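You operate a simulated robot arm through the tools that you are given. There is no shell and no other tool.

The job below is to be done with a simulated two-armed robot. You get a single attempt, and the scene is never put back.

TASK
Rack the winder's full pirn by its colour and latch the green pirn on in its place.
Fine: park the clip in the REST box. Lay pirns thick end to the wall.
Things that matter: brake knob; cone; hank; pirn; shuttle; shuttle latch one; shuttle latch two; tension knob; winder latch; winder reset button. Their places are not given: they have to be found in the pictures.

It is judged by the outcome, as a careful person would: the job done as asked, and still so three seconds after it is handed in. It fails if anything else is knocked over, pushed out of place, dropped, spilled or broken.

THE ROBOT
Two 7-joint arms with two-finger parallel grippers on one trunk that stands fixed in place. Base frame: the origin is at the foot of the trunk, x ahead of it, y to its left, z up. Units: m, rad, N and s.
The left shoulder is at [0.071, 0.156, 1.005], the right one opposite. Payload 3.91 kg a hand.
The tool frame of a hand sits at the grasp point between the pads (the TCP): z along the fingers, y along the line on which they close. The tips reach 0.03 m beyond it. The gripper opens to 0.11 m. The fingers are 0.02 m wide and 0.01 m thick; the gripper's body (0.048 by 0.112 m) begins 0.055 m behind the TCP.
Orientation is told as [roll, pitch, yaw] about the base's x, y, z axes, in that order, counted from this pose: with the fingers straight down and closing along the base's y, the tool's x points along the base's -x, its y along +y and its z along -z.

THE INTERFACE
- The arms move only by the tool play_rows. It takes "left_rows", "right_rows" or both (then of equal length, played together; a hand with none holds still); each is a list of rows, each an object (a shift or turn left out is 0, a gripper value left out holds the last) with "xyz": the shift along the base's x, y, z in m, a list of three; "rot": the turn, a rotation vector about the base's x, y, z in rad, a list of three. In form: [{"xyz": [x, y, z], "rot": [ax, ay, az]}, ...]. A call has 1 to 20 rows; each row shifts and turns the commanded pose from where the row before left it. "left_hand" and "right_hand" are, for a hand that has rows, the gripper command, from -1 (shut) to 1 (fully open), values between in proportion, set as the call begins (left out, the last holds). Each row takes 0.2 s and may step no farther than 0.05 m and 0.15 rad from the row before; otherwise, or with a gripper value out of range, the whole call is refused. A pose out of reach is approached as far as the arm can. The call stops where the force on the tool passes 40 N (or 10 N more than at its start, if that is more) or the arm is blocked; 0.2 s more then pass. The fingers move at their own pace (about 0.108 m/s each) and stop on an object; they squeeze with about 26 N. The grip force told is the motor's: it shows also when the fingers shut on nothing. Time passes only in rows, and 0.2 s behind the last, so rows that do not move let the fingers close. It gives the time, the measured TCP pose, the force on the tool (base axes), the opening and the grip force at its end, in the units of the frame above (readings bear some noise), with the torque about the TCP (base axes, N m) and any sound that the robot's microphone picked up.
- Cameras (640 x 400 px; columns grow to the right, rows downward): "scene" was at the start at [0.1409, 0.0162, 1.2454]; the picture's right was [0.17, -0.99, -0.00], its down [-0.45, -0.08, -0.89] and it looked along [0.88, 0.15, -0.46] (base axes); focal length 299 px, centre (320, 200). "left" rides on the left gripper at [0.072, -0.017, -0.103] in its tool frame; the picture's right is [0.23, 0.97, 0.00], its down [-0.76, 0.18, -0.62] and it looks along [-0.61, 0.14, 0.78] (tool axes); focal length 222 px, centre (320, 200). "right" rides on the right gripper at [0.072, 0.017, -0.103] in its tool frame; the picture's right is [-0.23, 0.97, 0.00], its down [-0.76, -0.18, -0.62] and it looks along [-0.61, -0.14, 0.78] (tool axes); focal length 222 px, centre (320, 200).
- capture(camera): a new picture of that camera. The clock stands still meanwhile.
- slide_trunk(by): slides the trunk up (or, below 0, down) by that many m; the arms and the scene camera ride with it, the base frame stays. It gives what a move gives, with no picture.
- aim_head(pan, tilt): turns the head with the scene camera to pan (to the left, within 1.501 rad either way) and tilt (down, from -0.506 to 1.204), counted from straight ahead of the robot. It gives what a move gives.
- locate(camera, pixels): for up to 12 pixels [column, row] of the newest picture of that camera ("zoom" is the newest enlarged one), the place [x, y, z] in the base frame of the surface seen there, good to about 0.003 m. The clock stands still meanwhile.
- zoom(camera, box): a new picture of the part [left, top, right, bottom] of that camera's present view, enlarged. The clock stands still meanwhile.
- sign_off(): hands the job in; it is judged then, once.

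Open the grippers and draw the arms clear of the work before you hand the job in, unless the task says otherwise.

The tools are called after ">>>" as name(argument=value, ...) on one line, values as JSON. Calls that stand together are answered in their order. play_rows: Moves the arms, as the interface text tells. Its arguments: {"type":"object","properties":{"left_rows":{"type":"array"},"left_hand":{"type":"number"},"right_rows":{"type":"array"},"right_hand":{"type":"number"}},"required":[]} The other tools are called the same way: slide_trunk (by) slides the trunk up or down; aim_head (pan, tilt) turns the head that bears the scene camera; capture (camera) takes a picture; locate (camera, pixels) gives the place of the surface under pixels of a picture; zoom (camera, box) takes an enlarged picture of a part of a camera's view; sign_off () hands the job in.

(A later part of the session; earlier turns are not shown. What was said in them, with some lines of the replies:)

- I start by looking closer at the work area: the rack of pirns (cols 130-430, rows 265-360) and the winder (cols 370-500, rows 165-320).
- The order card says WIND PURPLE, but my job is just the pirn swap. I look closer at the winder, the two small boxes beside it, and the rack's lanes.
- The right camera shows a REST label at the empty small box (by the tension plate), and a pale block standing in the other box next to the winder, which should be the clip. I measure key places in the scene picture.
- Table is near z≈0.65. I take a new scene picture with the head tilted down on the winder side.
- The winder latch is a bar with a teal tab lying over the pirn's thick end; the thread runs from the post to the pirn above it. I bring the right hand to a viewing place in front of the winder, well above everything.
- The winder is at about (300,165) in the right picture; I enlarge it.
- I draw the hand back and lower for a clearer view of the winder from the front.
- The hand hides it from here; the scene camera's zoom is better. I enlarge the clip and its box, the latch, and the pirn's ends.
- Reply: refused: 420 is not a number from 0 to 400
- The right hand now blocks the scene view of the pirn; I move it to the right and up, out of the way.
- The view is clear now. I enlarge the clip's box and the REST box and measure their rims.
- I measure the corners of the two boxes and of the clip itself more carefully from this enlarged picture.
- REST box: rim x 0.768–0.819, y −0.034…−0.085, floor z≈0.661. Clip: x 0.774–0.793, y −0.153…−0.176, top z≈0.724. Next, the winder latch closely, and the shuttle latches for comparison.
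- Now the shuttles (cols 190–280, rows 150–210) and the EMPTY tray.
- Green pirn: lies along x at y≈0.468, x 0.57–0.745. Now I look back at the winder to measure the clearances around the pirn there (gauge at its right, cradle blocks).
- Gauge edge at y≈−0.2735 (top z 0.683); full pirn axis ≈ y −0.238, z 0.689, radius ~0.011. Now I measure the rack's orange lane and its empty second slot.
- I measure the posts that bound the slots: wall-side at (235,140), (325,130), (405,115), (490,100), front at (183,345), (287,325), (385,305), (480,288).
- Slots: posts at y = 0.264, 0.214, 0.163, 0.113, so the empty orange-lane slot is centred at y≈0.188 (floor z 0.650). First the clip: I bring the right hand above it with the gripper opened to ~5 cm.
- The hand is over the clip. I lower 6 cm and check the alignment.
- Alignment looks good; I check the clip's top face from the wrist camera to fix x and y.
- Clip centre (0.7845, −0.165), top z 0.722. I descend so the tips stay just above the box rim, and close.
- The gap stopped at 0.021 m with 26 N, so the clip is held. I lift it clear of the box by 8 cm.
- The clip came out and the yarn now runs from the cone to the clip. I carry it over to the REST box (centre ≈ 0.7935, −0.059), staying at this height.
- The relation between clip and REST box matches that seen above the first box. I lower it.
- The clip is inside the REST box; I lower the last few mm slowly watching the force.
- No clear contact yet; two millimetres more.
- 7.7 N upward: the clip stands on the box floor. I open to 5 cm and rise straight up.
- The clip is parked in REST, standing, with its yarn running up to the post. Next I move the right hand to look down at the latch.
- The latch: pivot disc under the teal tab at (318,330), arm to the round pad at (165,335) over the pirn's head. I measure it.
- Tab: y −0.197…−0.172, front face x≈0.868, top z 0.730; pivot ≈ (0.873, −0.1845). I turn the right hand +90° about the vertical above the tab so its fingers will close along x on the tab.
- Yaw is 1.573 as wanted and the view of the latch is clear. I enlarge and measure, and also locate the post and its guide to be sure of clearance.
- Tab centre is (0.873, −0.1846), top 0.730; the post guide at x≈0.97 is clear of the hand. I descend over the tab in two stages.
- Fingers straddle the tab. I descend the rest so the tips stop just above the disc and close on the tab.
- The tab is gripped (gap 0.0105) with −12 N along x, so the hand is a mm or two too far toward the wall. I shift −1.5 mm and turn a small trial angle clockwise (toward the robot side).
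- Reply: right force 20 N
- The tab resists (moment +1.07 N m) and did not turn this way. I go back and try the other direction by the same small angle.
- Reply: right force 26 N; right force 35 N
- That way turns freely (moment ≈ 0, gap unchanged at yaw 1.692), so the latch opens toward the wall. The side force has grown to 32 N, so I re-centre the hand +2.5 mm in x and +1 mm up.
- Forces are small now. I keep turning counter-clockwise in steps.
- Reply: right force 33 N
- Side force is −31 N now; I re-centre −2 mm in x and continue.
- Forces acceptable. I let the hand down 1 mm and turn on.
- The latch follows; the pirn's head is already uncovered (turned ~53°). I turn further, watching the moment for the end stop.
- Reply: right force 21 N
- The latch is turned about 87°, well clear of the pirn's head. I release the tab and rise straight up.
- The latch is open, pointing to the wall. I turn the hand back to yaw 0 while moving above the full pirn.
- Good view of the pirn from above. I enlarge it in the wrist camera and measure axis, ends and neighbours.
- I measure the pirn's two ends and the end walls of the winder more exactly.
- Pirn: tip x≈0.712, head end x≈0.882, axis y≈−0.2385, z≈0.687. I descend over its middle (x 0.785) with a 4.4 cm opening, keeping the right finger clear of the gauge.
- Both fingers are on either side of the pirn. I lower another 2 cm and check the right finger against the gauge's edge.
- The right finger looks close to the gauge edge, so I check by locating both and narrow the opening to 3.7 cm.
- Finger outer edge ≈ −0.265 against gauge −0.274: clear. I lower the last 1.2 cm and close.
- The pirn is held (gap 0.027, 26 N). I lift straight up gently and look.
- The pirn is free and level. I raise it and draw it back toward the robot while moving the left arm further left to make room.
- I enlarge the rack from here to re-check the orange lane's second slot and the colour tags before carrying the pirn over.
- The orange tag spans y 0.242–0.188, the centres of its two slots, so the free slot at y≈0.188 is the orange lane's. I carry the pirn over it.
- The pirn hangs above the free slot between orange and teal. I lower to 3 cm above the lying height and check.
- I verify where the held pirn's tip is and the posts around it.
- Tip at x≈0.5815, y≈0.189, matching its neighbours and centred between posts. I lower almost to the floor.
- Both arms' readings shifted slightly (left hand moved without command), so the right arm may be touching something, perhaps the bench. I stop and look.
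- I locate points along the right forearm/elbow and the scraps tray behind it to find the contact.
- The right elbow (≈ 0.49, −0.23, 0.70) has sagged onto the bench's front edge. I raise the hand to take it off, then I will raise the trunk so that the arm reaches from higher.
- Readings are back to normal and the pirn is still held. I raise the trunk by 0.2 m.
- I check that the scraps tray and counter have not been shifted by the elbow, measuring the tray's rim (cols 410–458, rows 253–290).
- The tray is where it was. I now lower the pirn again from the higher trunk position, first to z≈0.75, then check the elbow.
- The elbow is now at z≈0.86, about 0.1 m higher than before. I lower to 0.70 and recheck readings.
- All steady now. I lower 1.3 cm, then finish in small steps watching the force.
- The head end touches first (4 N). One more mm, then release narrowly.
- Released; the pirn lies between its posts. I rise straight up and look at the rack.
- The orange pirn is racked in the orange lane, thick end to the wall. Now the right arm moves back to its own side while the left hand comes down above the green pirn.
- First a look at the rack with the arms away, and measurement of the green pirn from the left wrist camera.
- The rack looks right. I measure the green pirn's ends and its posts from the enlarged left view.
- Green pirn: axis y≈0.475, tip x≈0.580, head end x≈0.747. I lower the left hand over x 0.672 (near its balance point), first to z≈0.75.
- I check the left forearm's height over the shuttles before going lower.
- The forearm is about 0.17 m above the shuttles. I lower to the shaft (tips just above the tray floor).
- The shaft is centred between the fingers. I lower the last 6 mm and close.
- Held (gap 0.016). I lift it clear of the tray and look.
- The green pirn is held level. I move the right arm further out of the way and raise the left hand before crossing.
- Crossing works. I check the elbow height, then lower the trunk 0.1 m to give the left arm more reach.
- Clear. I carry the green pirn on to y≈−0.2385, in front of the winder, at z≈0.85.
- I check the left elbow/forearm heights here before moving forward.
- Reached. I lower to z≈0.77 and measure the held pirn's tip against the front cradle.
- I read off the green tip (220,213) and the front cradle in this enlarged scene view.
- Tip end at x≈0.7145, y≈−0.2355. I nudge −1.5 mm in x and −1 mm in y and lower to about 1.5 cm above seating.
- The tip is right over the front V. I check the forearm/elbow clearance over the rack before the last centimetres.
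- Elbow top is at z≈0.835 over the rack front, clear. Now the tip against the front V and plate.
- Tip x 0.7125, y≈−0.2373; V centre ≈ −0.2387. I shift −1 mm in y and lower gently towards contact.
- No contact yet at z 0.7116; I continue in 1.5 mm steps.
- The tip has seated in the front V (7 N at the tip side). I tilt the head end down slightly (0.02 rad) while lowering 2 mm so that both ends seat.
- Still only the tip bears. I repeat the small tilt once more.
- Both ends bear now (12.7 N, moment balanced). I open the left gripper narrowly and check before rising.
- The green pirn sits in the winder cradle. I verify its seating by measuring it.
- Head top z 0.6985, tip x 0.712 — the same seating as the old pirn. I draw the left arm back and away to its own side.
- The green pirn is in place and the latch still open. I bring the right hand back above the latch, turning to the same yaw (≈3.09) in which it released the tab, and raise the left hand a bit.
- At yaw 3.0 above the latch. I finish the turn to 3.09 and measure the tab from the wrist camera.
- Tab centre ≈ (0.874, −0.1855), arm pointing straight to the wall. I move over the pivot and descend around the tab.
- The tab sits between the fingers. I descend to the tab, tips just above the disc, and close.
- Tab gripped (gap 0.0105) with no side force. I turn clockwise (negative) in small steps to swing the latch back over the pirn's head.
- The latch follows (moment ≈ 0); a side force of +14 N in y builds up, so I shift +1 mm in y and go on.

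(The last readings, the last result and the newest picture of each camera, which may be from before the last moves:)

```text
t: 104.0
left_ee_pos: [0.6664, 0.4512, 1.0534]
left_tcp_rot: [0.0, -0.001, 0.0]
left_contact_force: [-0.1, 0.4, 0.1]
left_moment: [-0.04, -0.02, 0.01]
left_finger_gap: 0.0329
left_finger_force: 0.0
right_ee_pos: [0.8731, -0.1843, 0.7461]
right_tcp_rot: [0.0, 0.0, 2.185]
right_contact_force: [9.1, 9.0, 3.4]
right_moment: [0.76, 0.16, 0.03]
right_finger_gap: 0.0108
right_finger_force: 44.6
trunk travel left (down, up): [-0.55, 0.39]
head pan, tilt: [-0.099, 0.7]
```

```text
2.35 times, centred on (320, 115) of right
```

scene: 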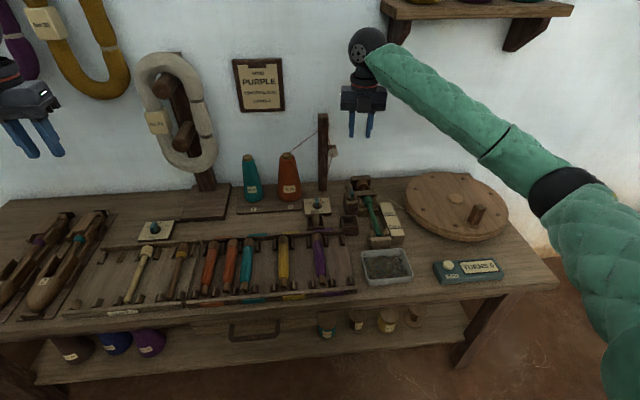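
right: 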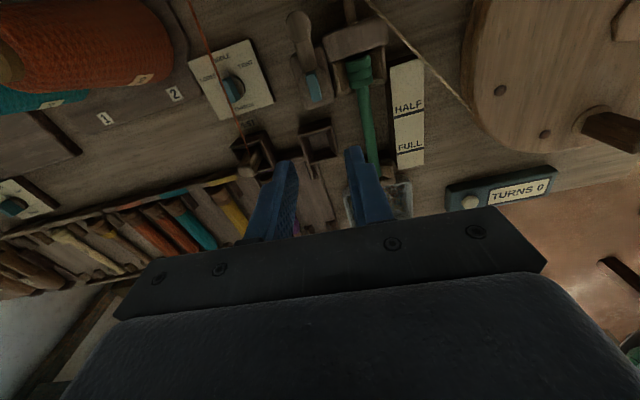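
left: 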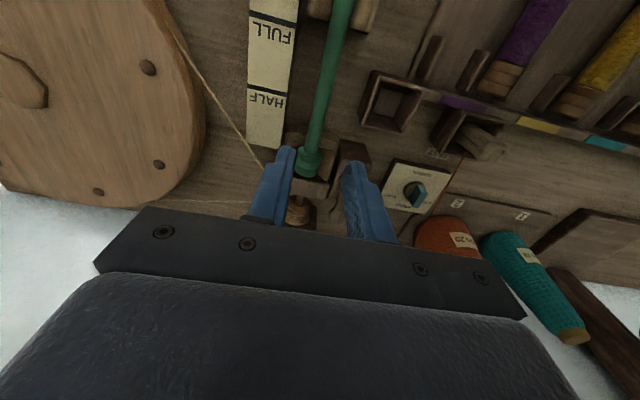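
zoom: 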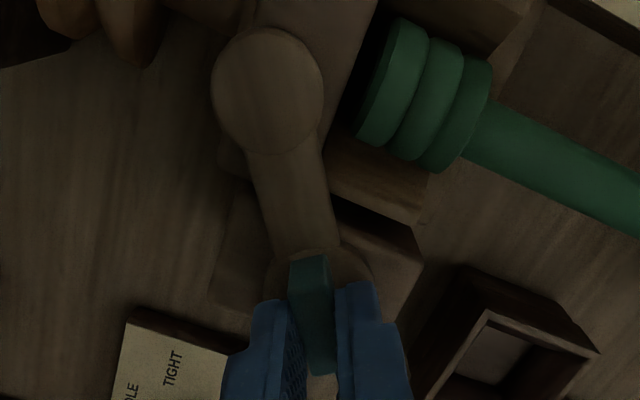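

The pad is nearing the green head. I continue turning, adjusting +0.7 mm in x and y.

>>> play_rows(right_rows=[{"xyz": [0.0007, 0.0005, 0]}, {"rot": [0, 0, -0.1]}, {"rot": [0, 0, -0.1]}, {"rot": [0, 0, -0.1]}, {}])

```text
t: 105.2
left_ee_pos: [0.6667, 0.4505, 1.0532]
left_tcp_rot: [0.0, -0.002, 0.001]
left_contact_force: [-0.4, 0.1, -0.7]
left_moment: [0.03, 0.0, 0.02]
left_finger_gap: 0.0328
left_finger_force: 0.0
right_ee_pos: [0.8732, -0.1843, 0.7459]
right_tcp_rot: [-0.001, -0.001, 1.884]
right_contact_force: [6.6, 3.2, 3.8]
right_moment: [-0.18, -0.27, -0.03]
right_finger_gap: 0.0105
right_finger_force: 45.1
trunk travel left (down, up): [-0.55, 0.39]
head pan, tilt: [-0.099, 0.7]
```

>>> play_rows(right_rows=[{"rot": [0, 0, -0.1]}, {"rot": [0, 0, -0.1]}, {"rot": [0, 0, -0.1]}, {}])

>>> zoom(camera="right", box=[230, 30, 410, 200])

```text
t: 106.2
left_ee_pos: [0.6654, 0.4504, 1.0535]
left_tcp_rot: [0.001, -0.001, -0.001]
left_contact_force: [0.8, -0.3, -0.2]
left_moment: [-0.01, -0.01, -0.01]
left_finger_gap: 0.033
left_finger_force: 0.1
right_ee_pos: [0.8735, -0.1836, 0.7471]
right_tcp_rot: [0.0, 0.001, 1.585]
right_contact_force: [8.9, 2.2, 2.2]
right_moment: [0.15, -0.25, 0.0]
right_finger_gap: 0.0104
right_finger_force: 45.3
trunk travel left (down, up): [-0.55, 0.39]
head pan, tilt: [-0.099, 0.7]
```

```text
2.35 times, centred on (320, 115) of right
```

zoom: 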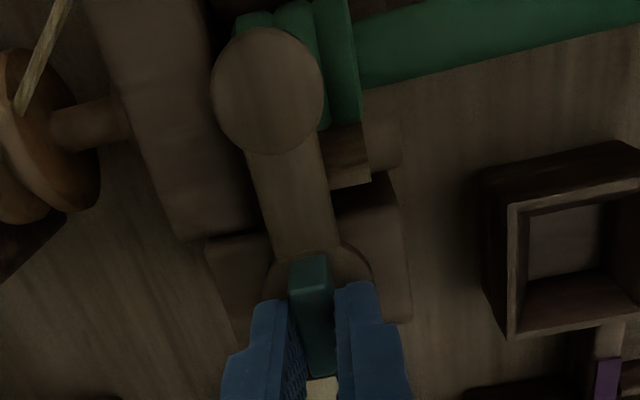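

The pad covers the head again at yaw 1.585. I press on slightly to the stop to be sure it is fully closed.

>>> play_rows(right_rows=[{"rot": [0, 0, -0.02]}, {"rot": [0, 0, -0.02]}, {}])

```text
t: 107.0
left_ee_pos: [0.6659, 0.4507, 1.0539]
left_tcp_rot: [0.001, 0.0, -0.001]
left_contact_force: [0.3, -0.1, 0.9]
left_moment: [-0.03, -0.01, 0.01]
left_finger_gap: 0.0328
left_finger_force: 0.1
right_ee_pos: [0.8723, -0.1846, 0.7462]
right_tcp_rot: [0.0, 0.0, 1.546]
right_contact_force: [13.5, 0.7, 4.7]
right_moment: [-0.19, -0.29, 0.91]
right_finger_gap: 0.011
right_finger_force: 45.2
trunk travel left (down, up): [-0.55, 0.39]
head pan, tilt: [-0.099, 0.7]
```

The stop is reached (0.91 N m). I relax the twist by 0.022 rad, release and rise.

>>> play_rows(right_rows=[{"rot": [0, 0, 0.022]}, {}])

>>> play_rows(right_rows=[{}, {}, {"xyz": [0, 0, 0.02]}, {"xyz": [0, 0, 0.03]}, {"xyz": [0, 0, 0.04]}, {"xyz": [-0.01, 0, 0.04]}, {}], right_hand=-0.4)

>>> capture(camera="right")

>>> zoom(camera="right", box=[250, 0, 400, 140])

>>> zoom(camera="scene", box=[320, 150, 420, 250])

```text
t: 107.7
left_ee_pos: [0.6652, 0.4511, 1.0536]
left_tcp_rot: [0.0, 0.0, 0.001]
left_contact_force: [-0.2, -0.5, 0.6]
left_moment: [-0.01, -0.01, -0.03]
left_finger_gap: 0.033
left_finger_force: 0.1
right_ee_pos: [0.8723, -0.1841, 0.7462]
right_tcp_rot: [0.0, -0.002, 1.57]
right_contact_force: [13.4, 1.3, 5.2]
right_moment: [-0.47, -0.29, 0.01]
right_finger_gap: 0.0106
right_finger_force: 45.0
trunk travel left (down, up): [-0.55, 0.39]
head pan, tilt: [-0.099, 0.7]
```

```text
t: 109.2
left_ee_pos: [0.6658, 0.4512, 1.0528]
left_tcp_rot: [-0.001, -0.001, -0.001]
left_contact_force: [0.1, 0.5, 0.0]
left_moment: [0.01, 0.0, 0.0]
left_finger_gap: 0.0329
left_finger_force: 0.0
right_ee_pos: [0.8633, -0.1847, 0.8764]
right_tcp_rot: [0.003, -0.001, 1.568]
right_contact_force: [0.6, 0.1, -0.9]
right_moment: [0.03, 0.0, 0.02]
right_finger_gap: 0.0328
right_finger_force: 0.1
trunk travel left (down, up): [-0.55, 0.39]
head pan, tilt: [-0.099, 0.7]
```

```text
taken
```

right: 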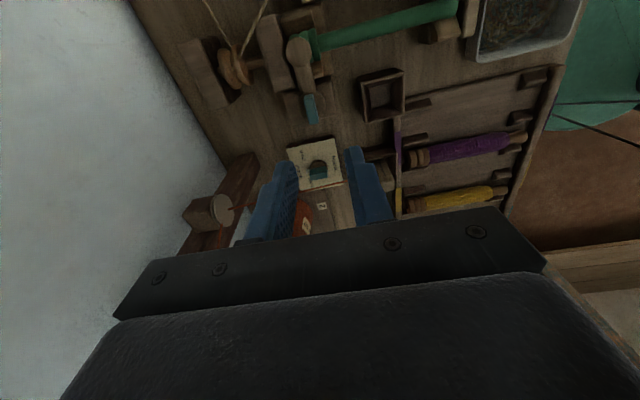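

```text
2.86 times, centred on (325, 70) of right
```

zoom: 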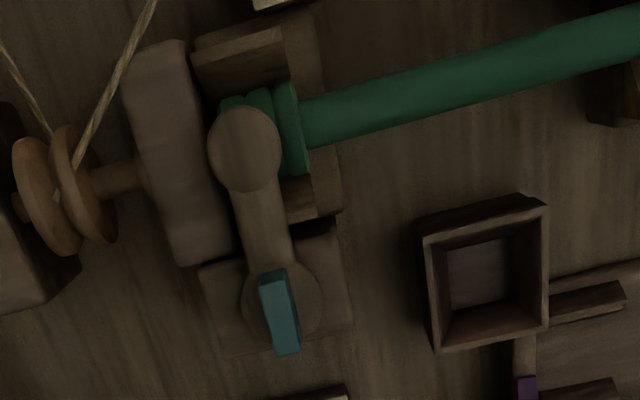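

```text
4.00 times, centred on (370, 200) of scene
```

zoom: 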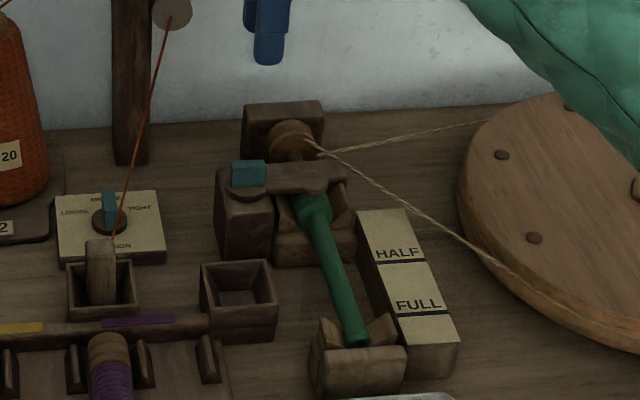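

The latch lies over the green pirn's head as it did before. I withdraw the right arm, turning it back to yaw 0, and open both grippers.

>>> play_rows(right_rows=[{"xyz": [-0.02, 0, 0.02], "rot": [0, 0, -0.1425]}, {"xyz": [-0.027, -0.01, 0.02], "rot": [0, 0, -0.1425]}, {"xyz": [-0.027, -0.025, 0.015], "rot": [0, 0, -0.1425]}, {"xyz": [-0.027, -0.03, 0.01], "rot": [0, 0, -0.1425]}, {"xyz": [-0.027, -0.03, 0.01], "rot": [0, 0, -0.1425]}, {"xyz": [-0.027, -0.03, 0.01], "rot": [0, 0, -0.1425]}, {"xyz": [-0.027, -0.03, 0.01], "rot": [0, 0, -0.1425]}, {"xyz": [-0.027, -0.03, 0.01], "rot": [0, 0, -0.1425]}, {"xyz": [-0.027, -0.03, 0.01], "rot": [0, 0, -0.1425]}, {"xyz": [-0.027, -0.03, 0.0], "rot": [0, 0, -0.1425]}, {"xyz": [-0.027, -0.03, 0.0], "rot": [0, 0, -0.1425]}, {}])

>>> play_rows(right_rows=[{}, {}, {}], left_rows=[{"xyz": [-0.02, 0.02, 0.02]}, {"xyz": [-0.02, 0.02, 0.02]}, {}], right_hand=1, left_hand=1)

>>> aim_head(pan=0.05, tilt=0.7)

>>> capture(camera="scene")

```text
t: 111.8
left_ee_pos: [0.6669, 0.4512, 1.0543]
left_tcp_rot: [-0.001, 0.002, 0.001]
left_contact_force: [-0.5, 0.7, 0.8]
left_moment: [-0.01, 0.03, 0.02]
left_finger_gap: 0.0332
left_finger_force: 0.0
right_ee_pos: [0.5725, -0.4598, 0.9911]
right_tcp_rot: [-0.001, 0.002, 0.0]
right_contact_force: [0.0, 0.2, 0.0]
right_moment: [-0.01, 0.02, -0.01]
right_finger_gap: 0.033
right_finger_force: 0.2
trunk travel left (down, up): [-0.55, 0.39]
head pan, tilt: [-0.099, 0.7]
```

```text
t: 112.7
left_ee_pos: [0.6269, 0.492, 1.0947]
left_tcp_rot: [0.001, -0.001, -0.002]
left_contact_force: [0.3, 0.2, -0.5]
left_moment: [-0.04, -0.03, -0.02]
left_finger_gap: 0.11
left_finger_force: 0.0
right_ee_pos: [0.572, -0.4603, 0.9913]
right_tcp_rot: [0.0, 0.0, 0.002]
right_contact_force: [-0.5, -0.2, -0.1]
right_moment: [0.01, 0.02, 0.01]
right_finger_gap: 0.1102
right_finger_force: 0.2
trunk travel left (down, up): [-0.55, 0.39]
head pan, tilt: [-0.099, 0.7]
```

```text
t: 113.3
left_ee_pos: [0.6255, 0.4909, 1.0951]
left_tcp_rot: [0.001, -0.002, 0.002]
left_contact_force: [-0.5, -0.3, -0.2]
left_moment: [0.01, 0.01, -0.01]
left_finger_gap: 0.1098
left_finger_force: 0.0
right_ee_pos: [0.5724, -0.4604, 0.9911]
right_tcp_rot: [0.0, -0.002, 0.002]
right_contact_force: [-0.5, 0.3, -0.4]
right_moment: [0.02, 0.0, -0.01]
right_finger_gap: 0.1099
right_finger_force: 0.1
trunk travel left (down, up): [-0.55, 0.39]
head pan, tilt: [0.051, 0.7]
```

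```text
taken
```

scene: 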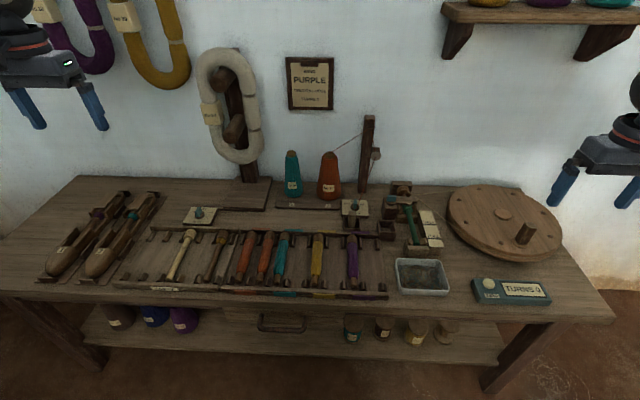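

Final inspection: I enlarge the winder with REST box, the rack, and the rest of the bench to verify everything is in order.

>>> zoom(camera="scene", box=[330, 170, 450, 270])

>>> zoom(camera="scene", box=[110, 215, 400, 305])

>>> zoom(camera="scene", box=[385, 180, 585, 310])

>>> zoom(camera="scene", box=[20, 140, 300, 310])

```text
4.00 times, centred on (390, 220) of scene
```

zoom: 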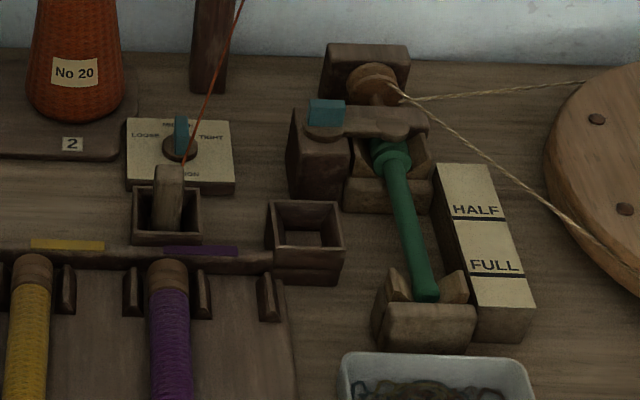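

```text
2.21 times, centred on (255, 260) of scene
```

zoom: 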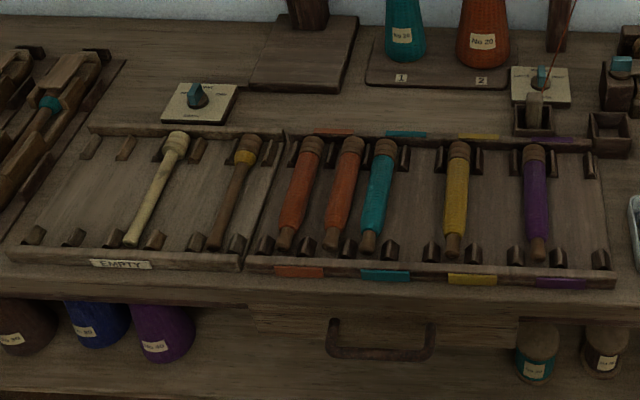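

```text
3.08 times, centred on (485, 245) of scene
```

zoom: 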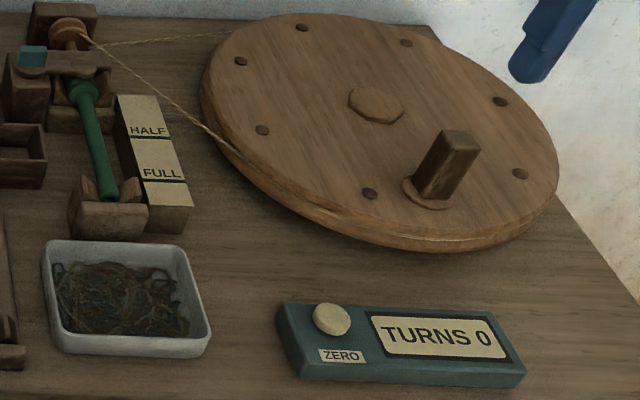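

```text
2.29 times, centred on (160, 225) of scene
```

zoom: 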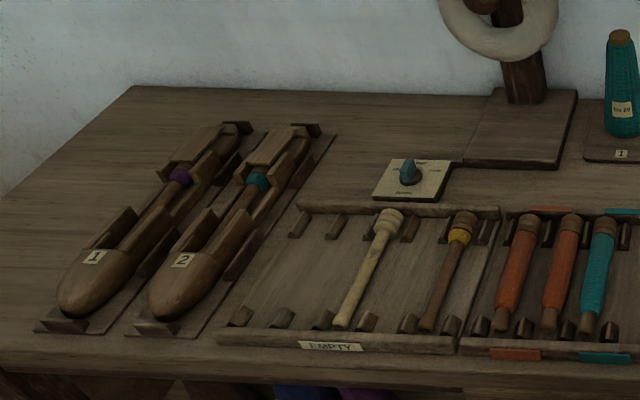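

Everything looks in order; I measure the two orange pirns and the teal one to be sure the teal was not shifted and the racked pirn lies in its own slot.

>>> zoom(camera="scene", box=[220, 220, 330, 300])

>>> locate(camera="zoom", pixels=[[265, 75], [265, 110], [230, 255], [230, 275], [365, 80], [355, 130], [340, 260], [335, 285], [170, 75], [120, 265], [310, 90], [290, 270]])

```text
5.00 times, centred on (275, 260) of scene
```

zoom: 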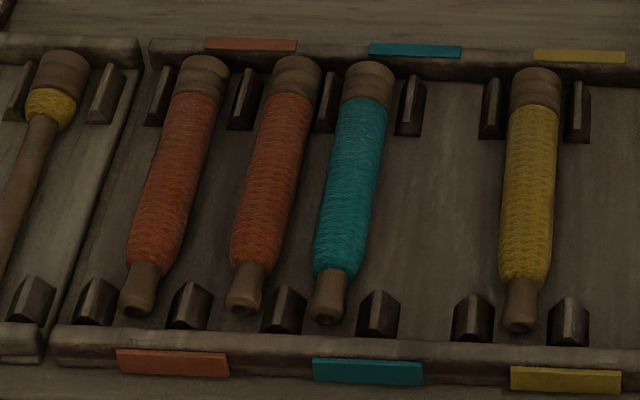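

```text
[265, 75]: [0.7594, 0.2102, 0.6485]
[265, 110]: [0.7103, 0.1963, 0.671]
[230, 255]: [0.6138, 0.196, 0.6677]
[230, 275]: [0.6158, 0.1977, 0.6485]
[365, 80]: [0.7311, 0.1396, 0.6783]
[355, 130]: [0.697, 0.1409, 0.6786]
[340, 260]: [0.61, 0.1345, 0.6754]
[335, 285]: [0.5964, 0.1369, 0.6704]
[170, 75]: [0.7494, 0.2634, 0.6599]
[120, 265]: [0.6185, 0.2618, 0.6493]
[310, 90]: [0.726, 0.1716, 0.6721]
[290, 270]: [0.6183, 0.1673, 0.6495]
```

Teal is unmoved at y≈0.138. One last check of the racked pirn's head and tip heights.

>>> locate(camera="zoom", pixels=[[297, 70], [297, 85], [280, 140], [262, 220], [250, 280], [243, 298], [200, 70], [140, 290]])

```text
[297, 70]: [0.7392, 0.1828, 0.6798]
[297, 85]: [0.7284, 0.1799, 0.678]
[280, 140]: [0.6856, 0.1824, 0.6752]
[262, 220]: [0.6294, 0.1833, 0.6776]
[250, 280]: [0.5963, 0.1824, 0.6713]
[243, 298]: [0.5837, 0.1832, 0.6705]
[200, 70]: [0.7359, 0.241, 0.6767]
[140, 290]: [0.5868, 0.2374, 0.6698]
```

The racked pirn lies flat at y≈0.183 inside the orange lane's free slot (heights match its neighbour), the green pirn is latched on the winder, the clip stands in REST, and both open hands are clear. I hand the job in.

>>> sign_off()

```text
The job is handed in.
```

The winder's full orange pirn is racked and the green pirn is latched on in its place; I've handed the job in.

- **Orange pirn:** it lies flat in the free second slot of the orange lane, thick end to the wall. The pirns beside it weren't moved.
- **Green pirn:** it sits in the winder cradle at the same height and depth as the old one. The latch is turned back to its stop over the thick end.
- **Clip:** it stands upright in the REST box. The orange yarn runs from the cone, over the post guide, to the clip.

**Bench contact:** while I was first lowering the orange pirn, the right elbow came down on the bench's front edge. I raised the trunk and went in again from higher. The tray measured where I'd expect and nothing else on the bench looked disturbed.

In the last pictures, the tension knob still pointed to MIDDLE, the counter read TURNS 0, and the brake knob, shuttles and hank looked undisturbed. Both grippers are open and clear of the work.
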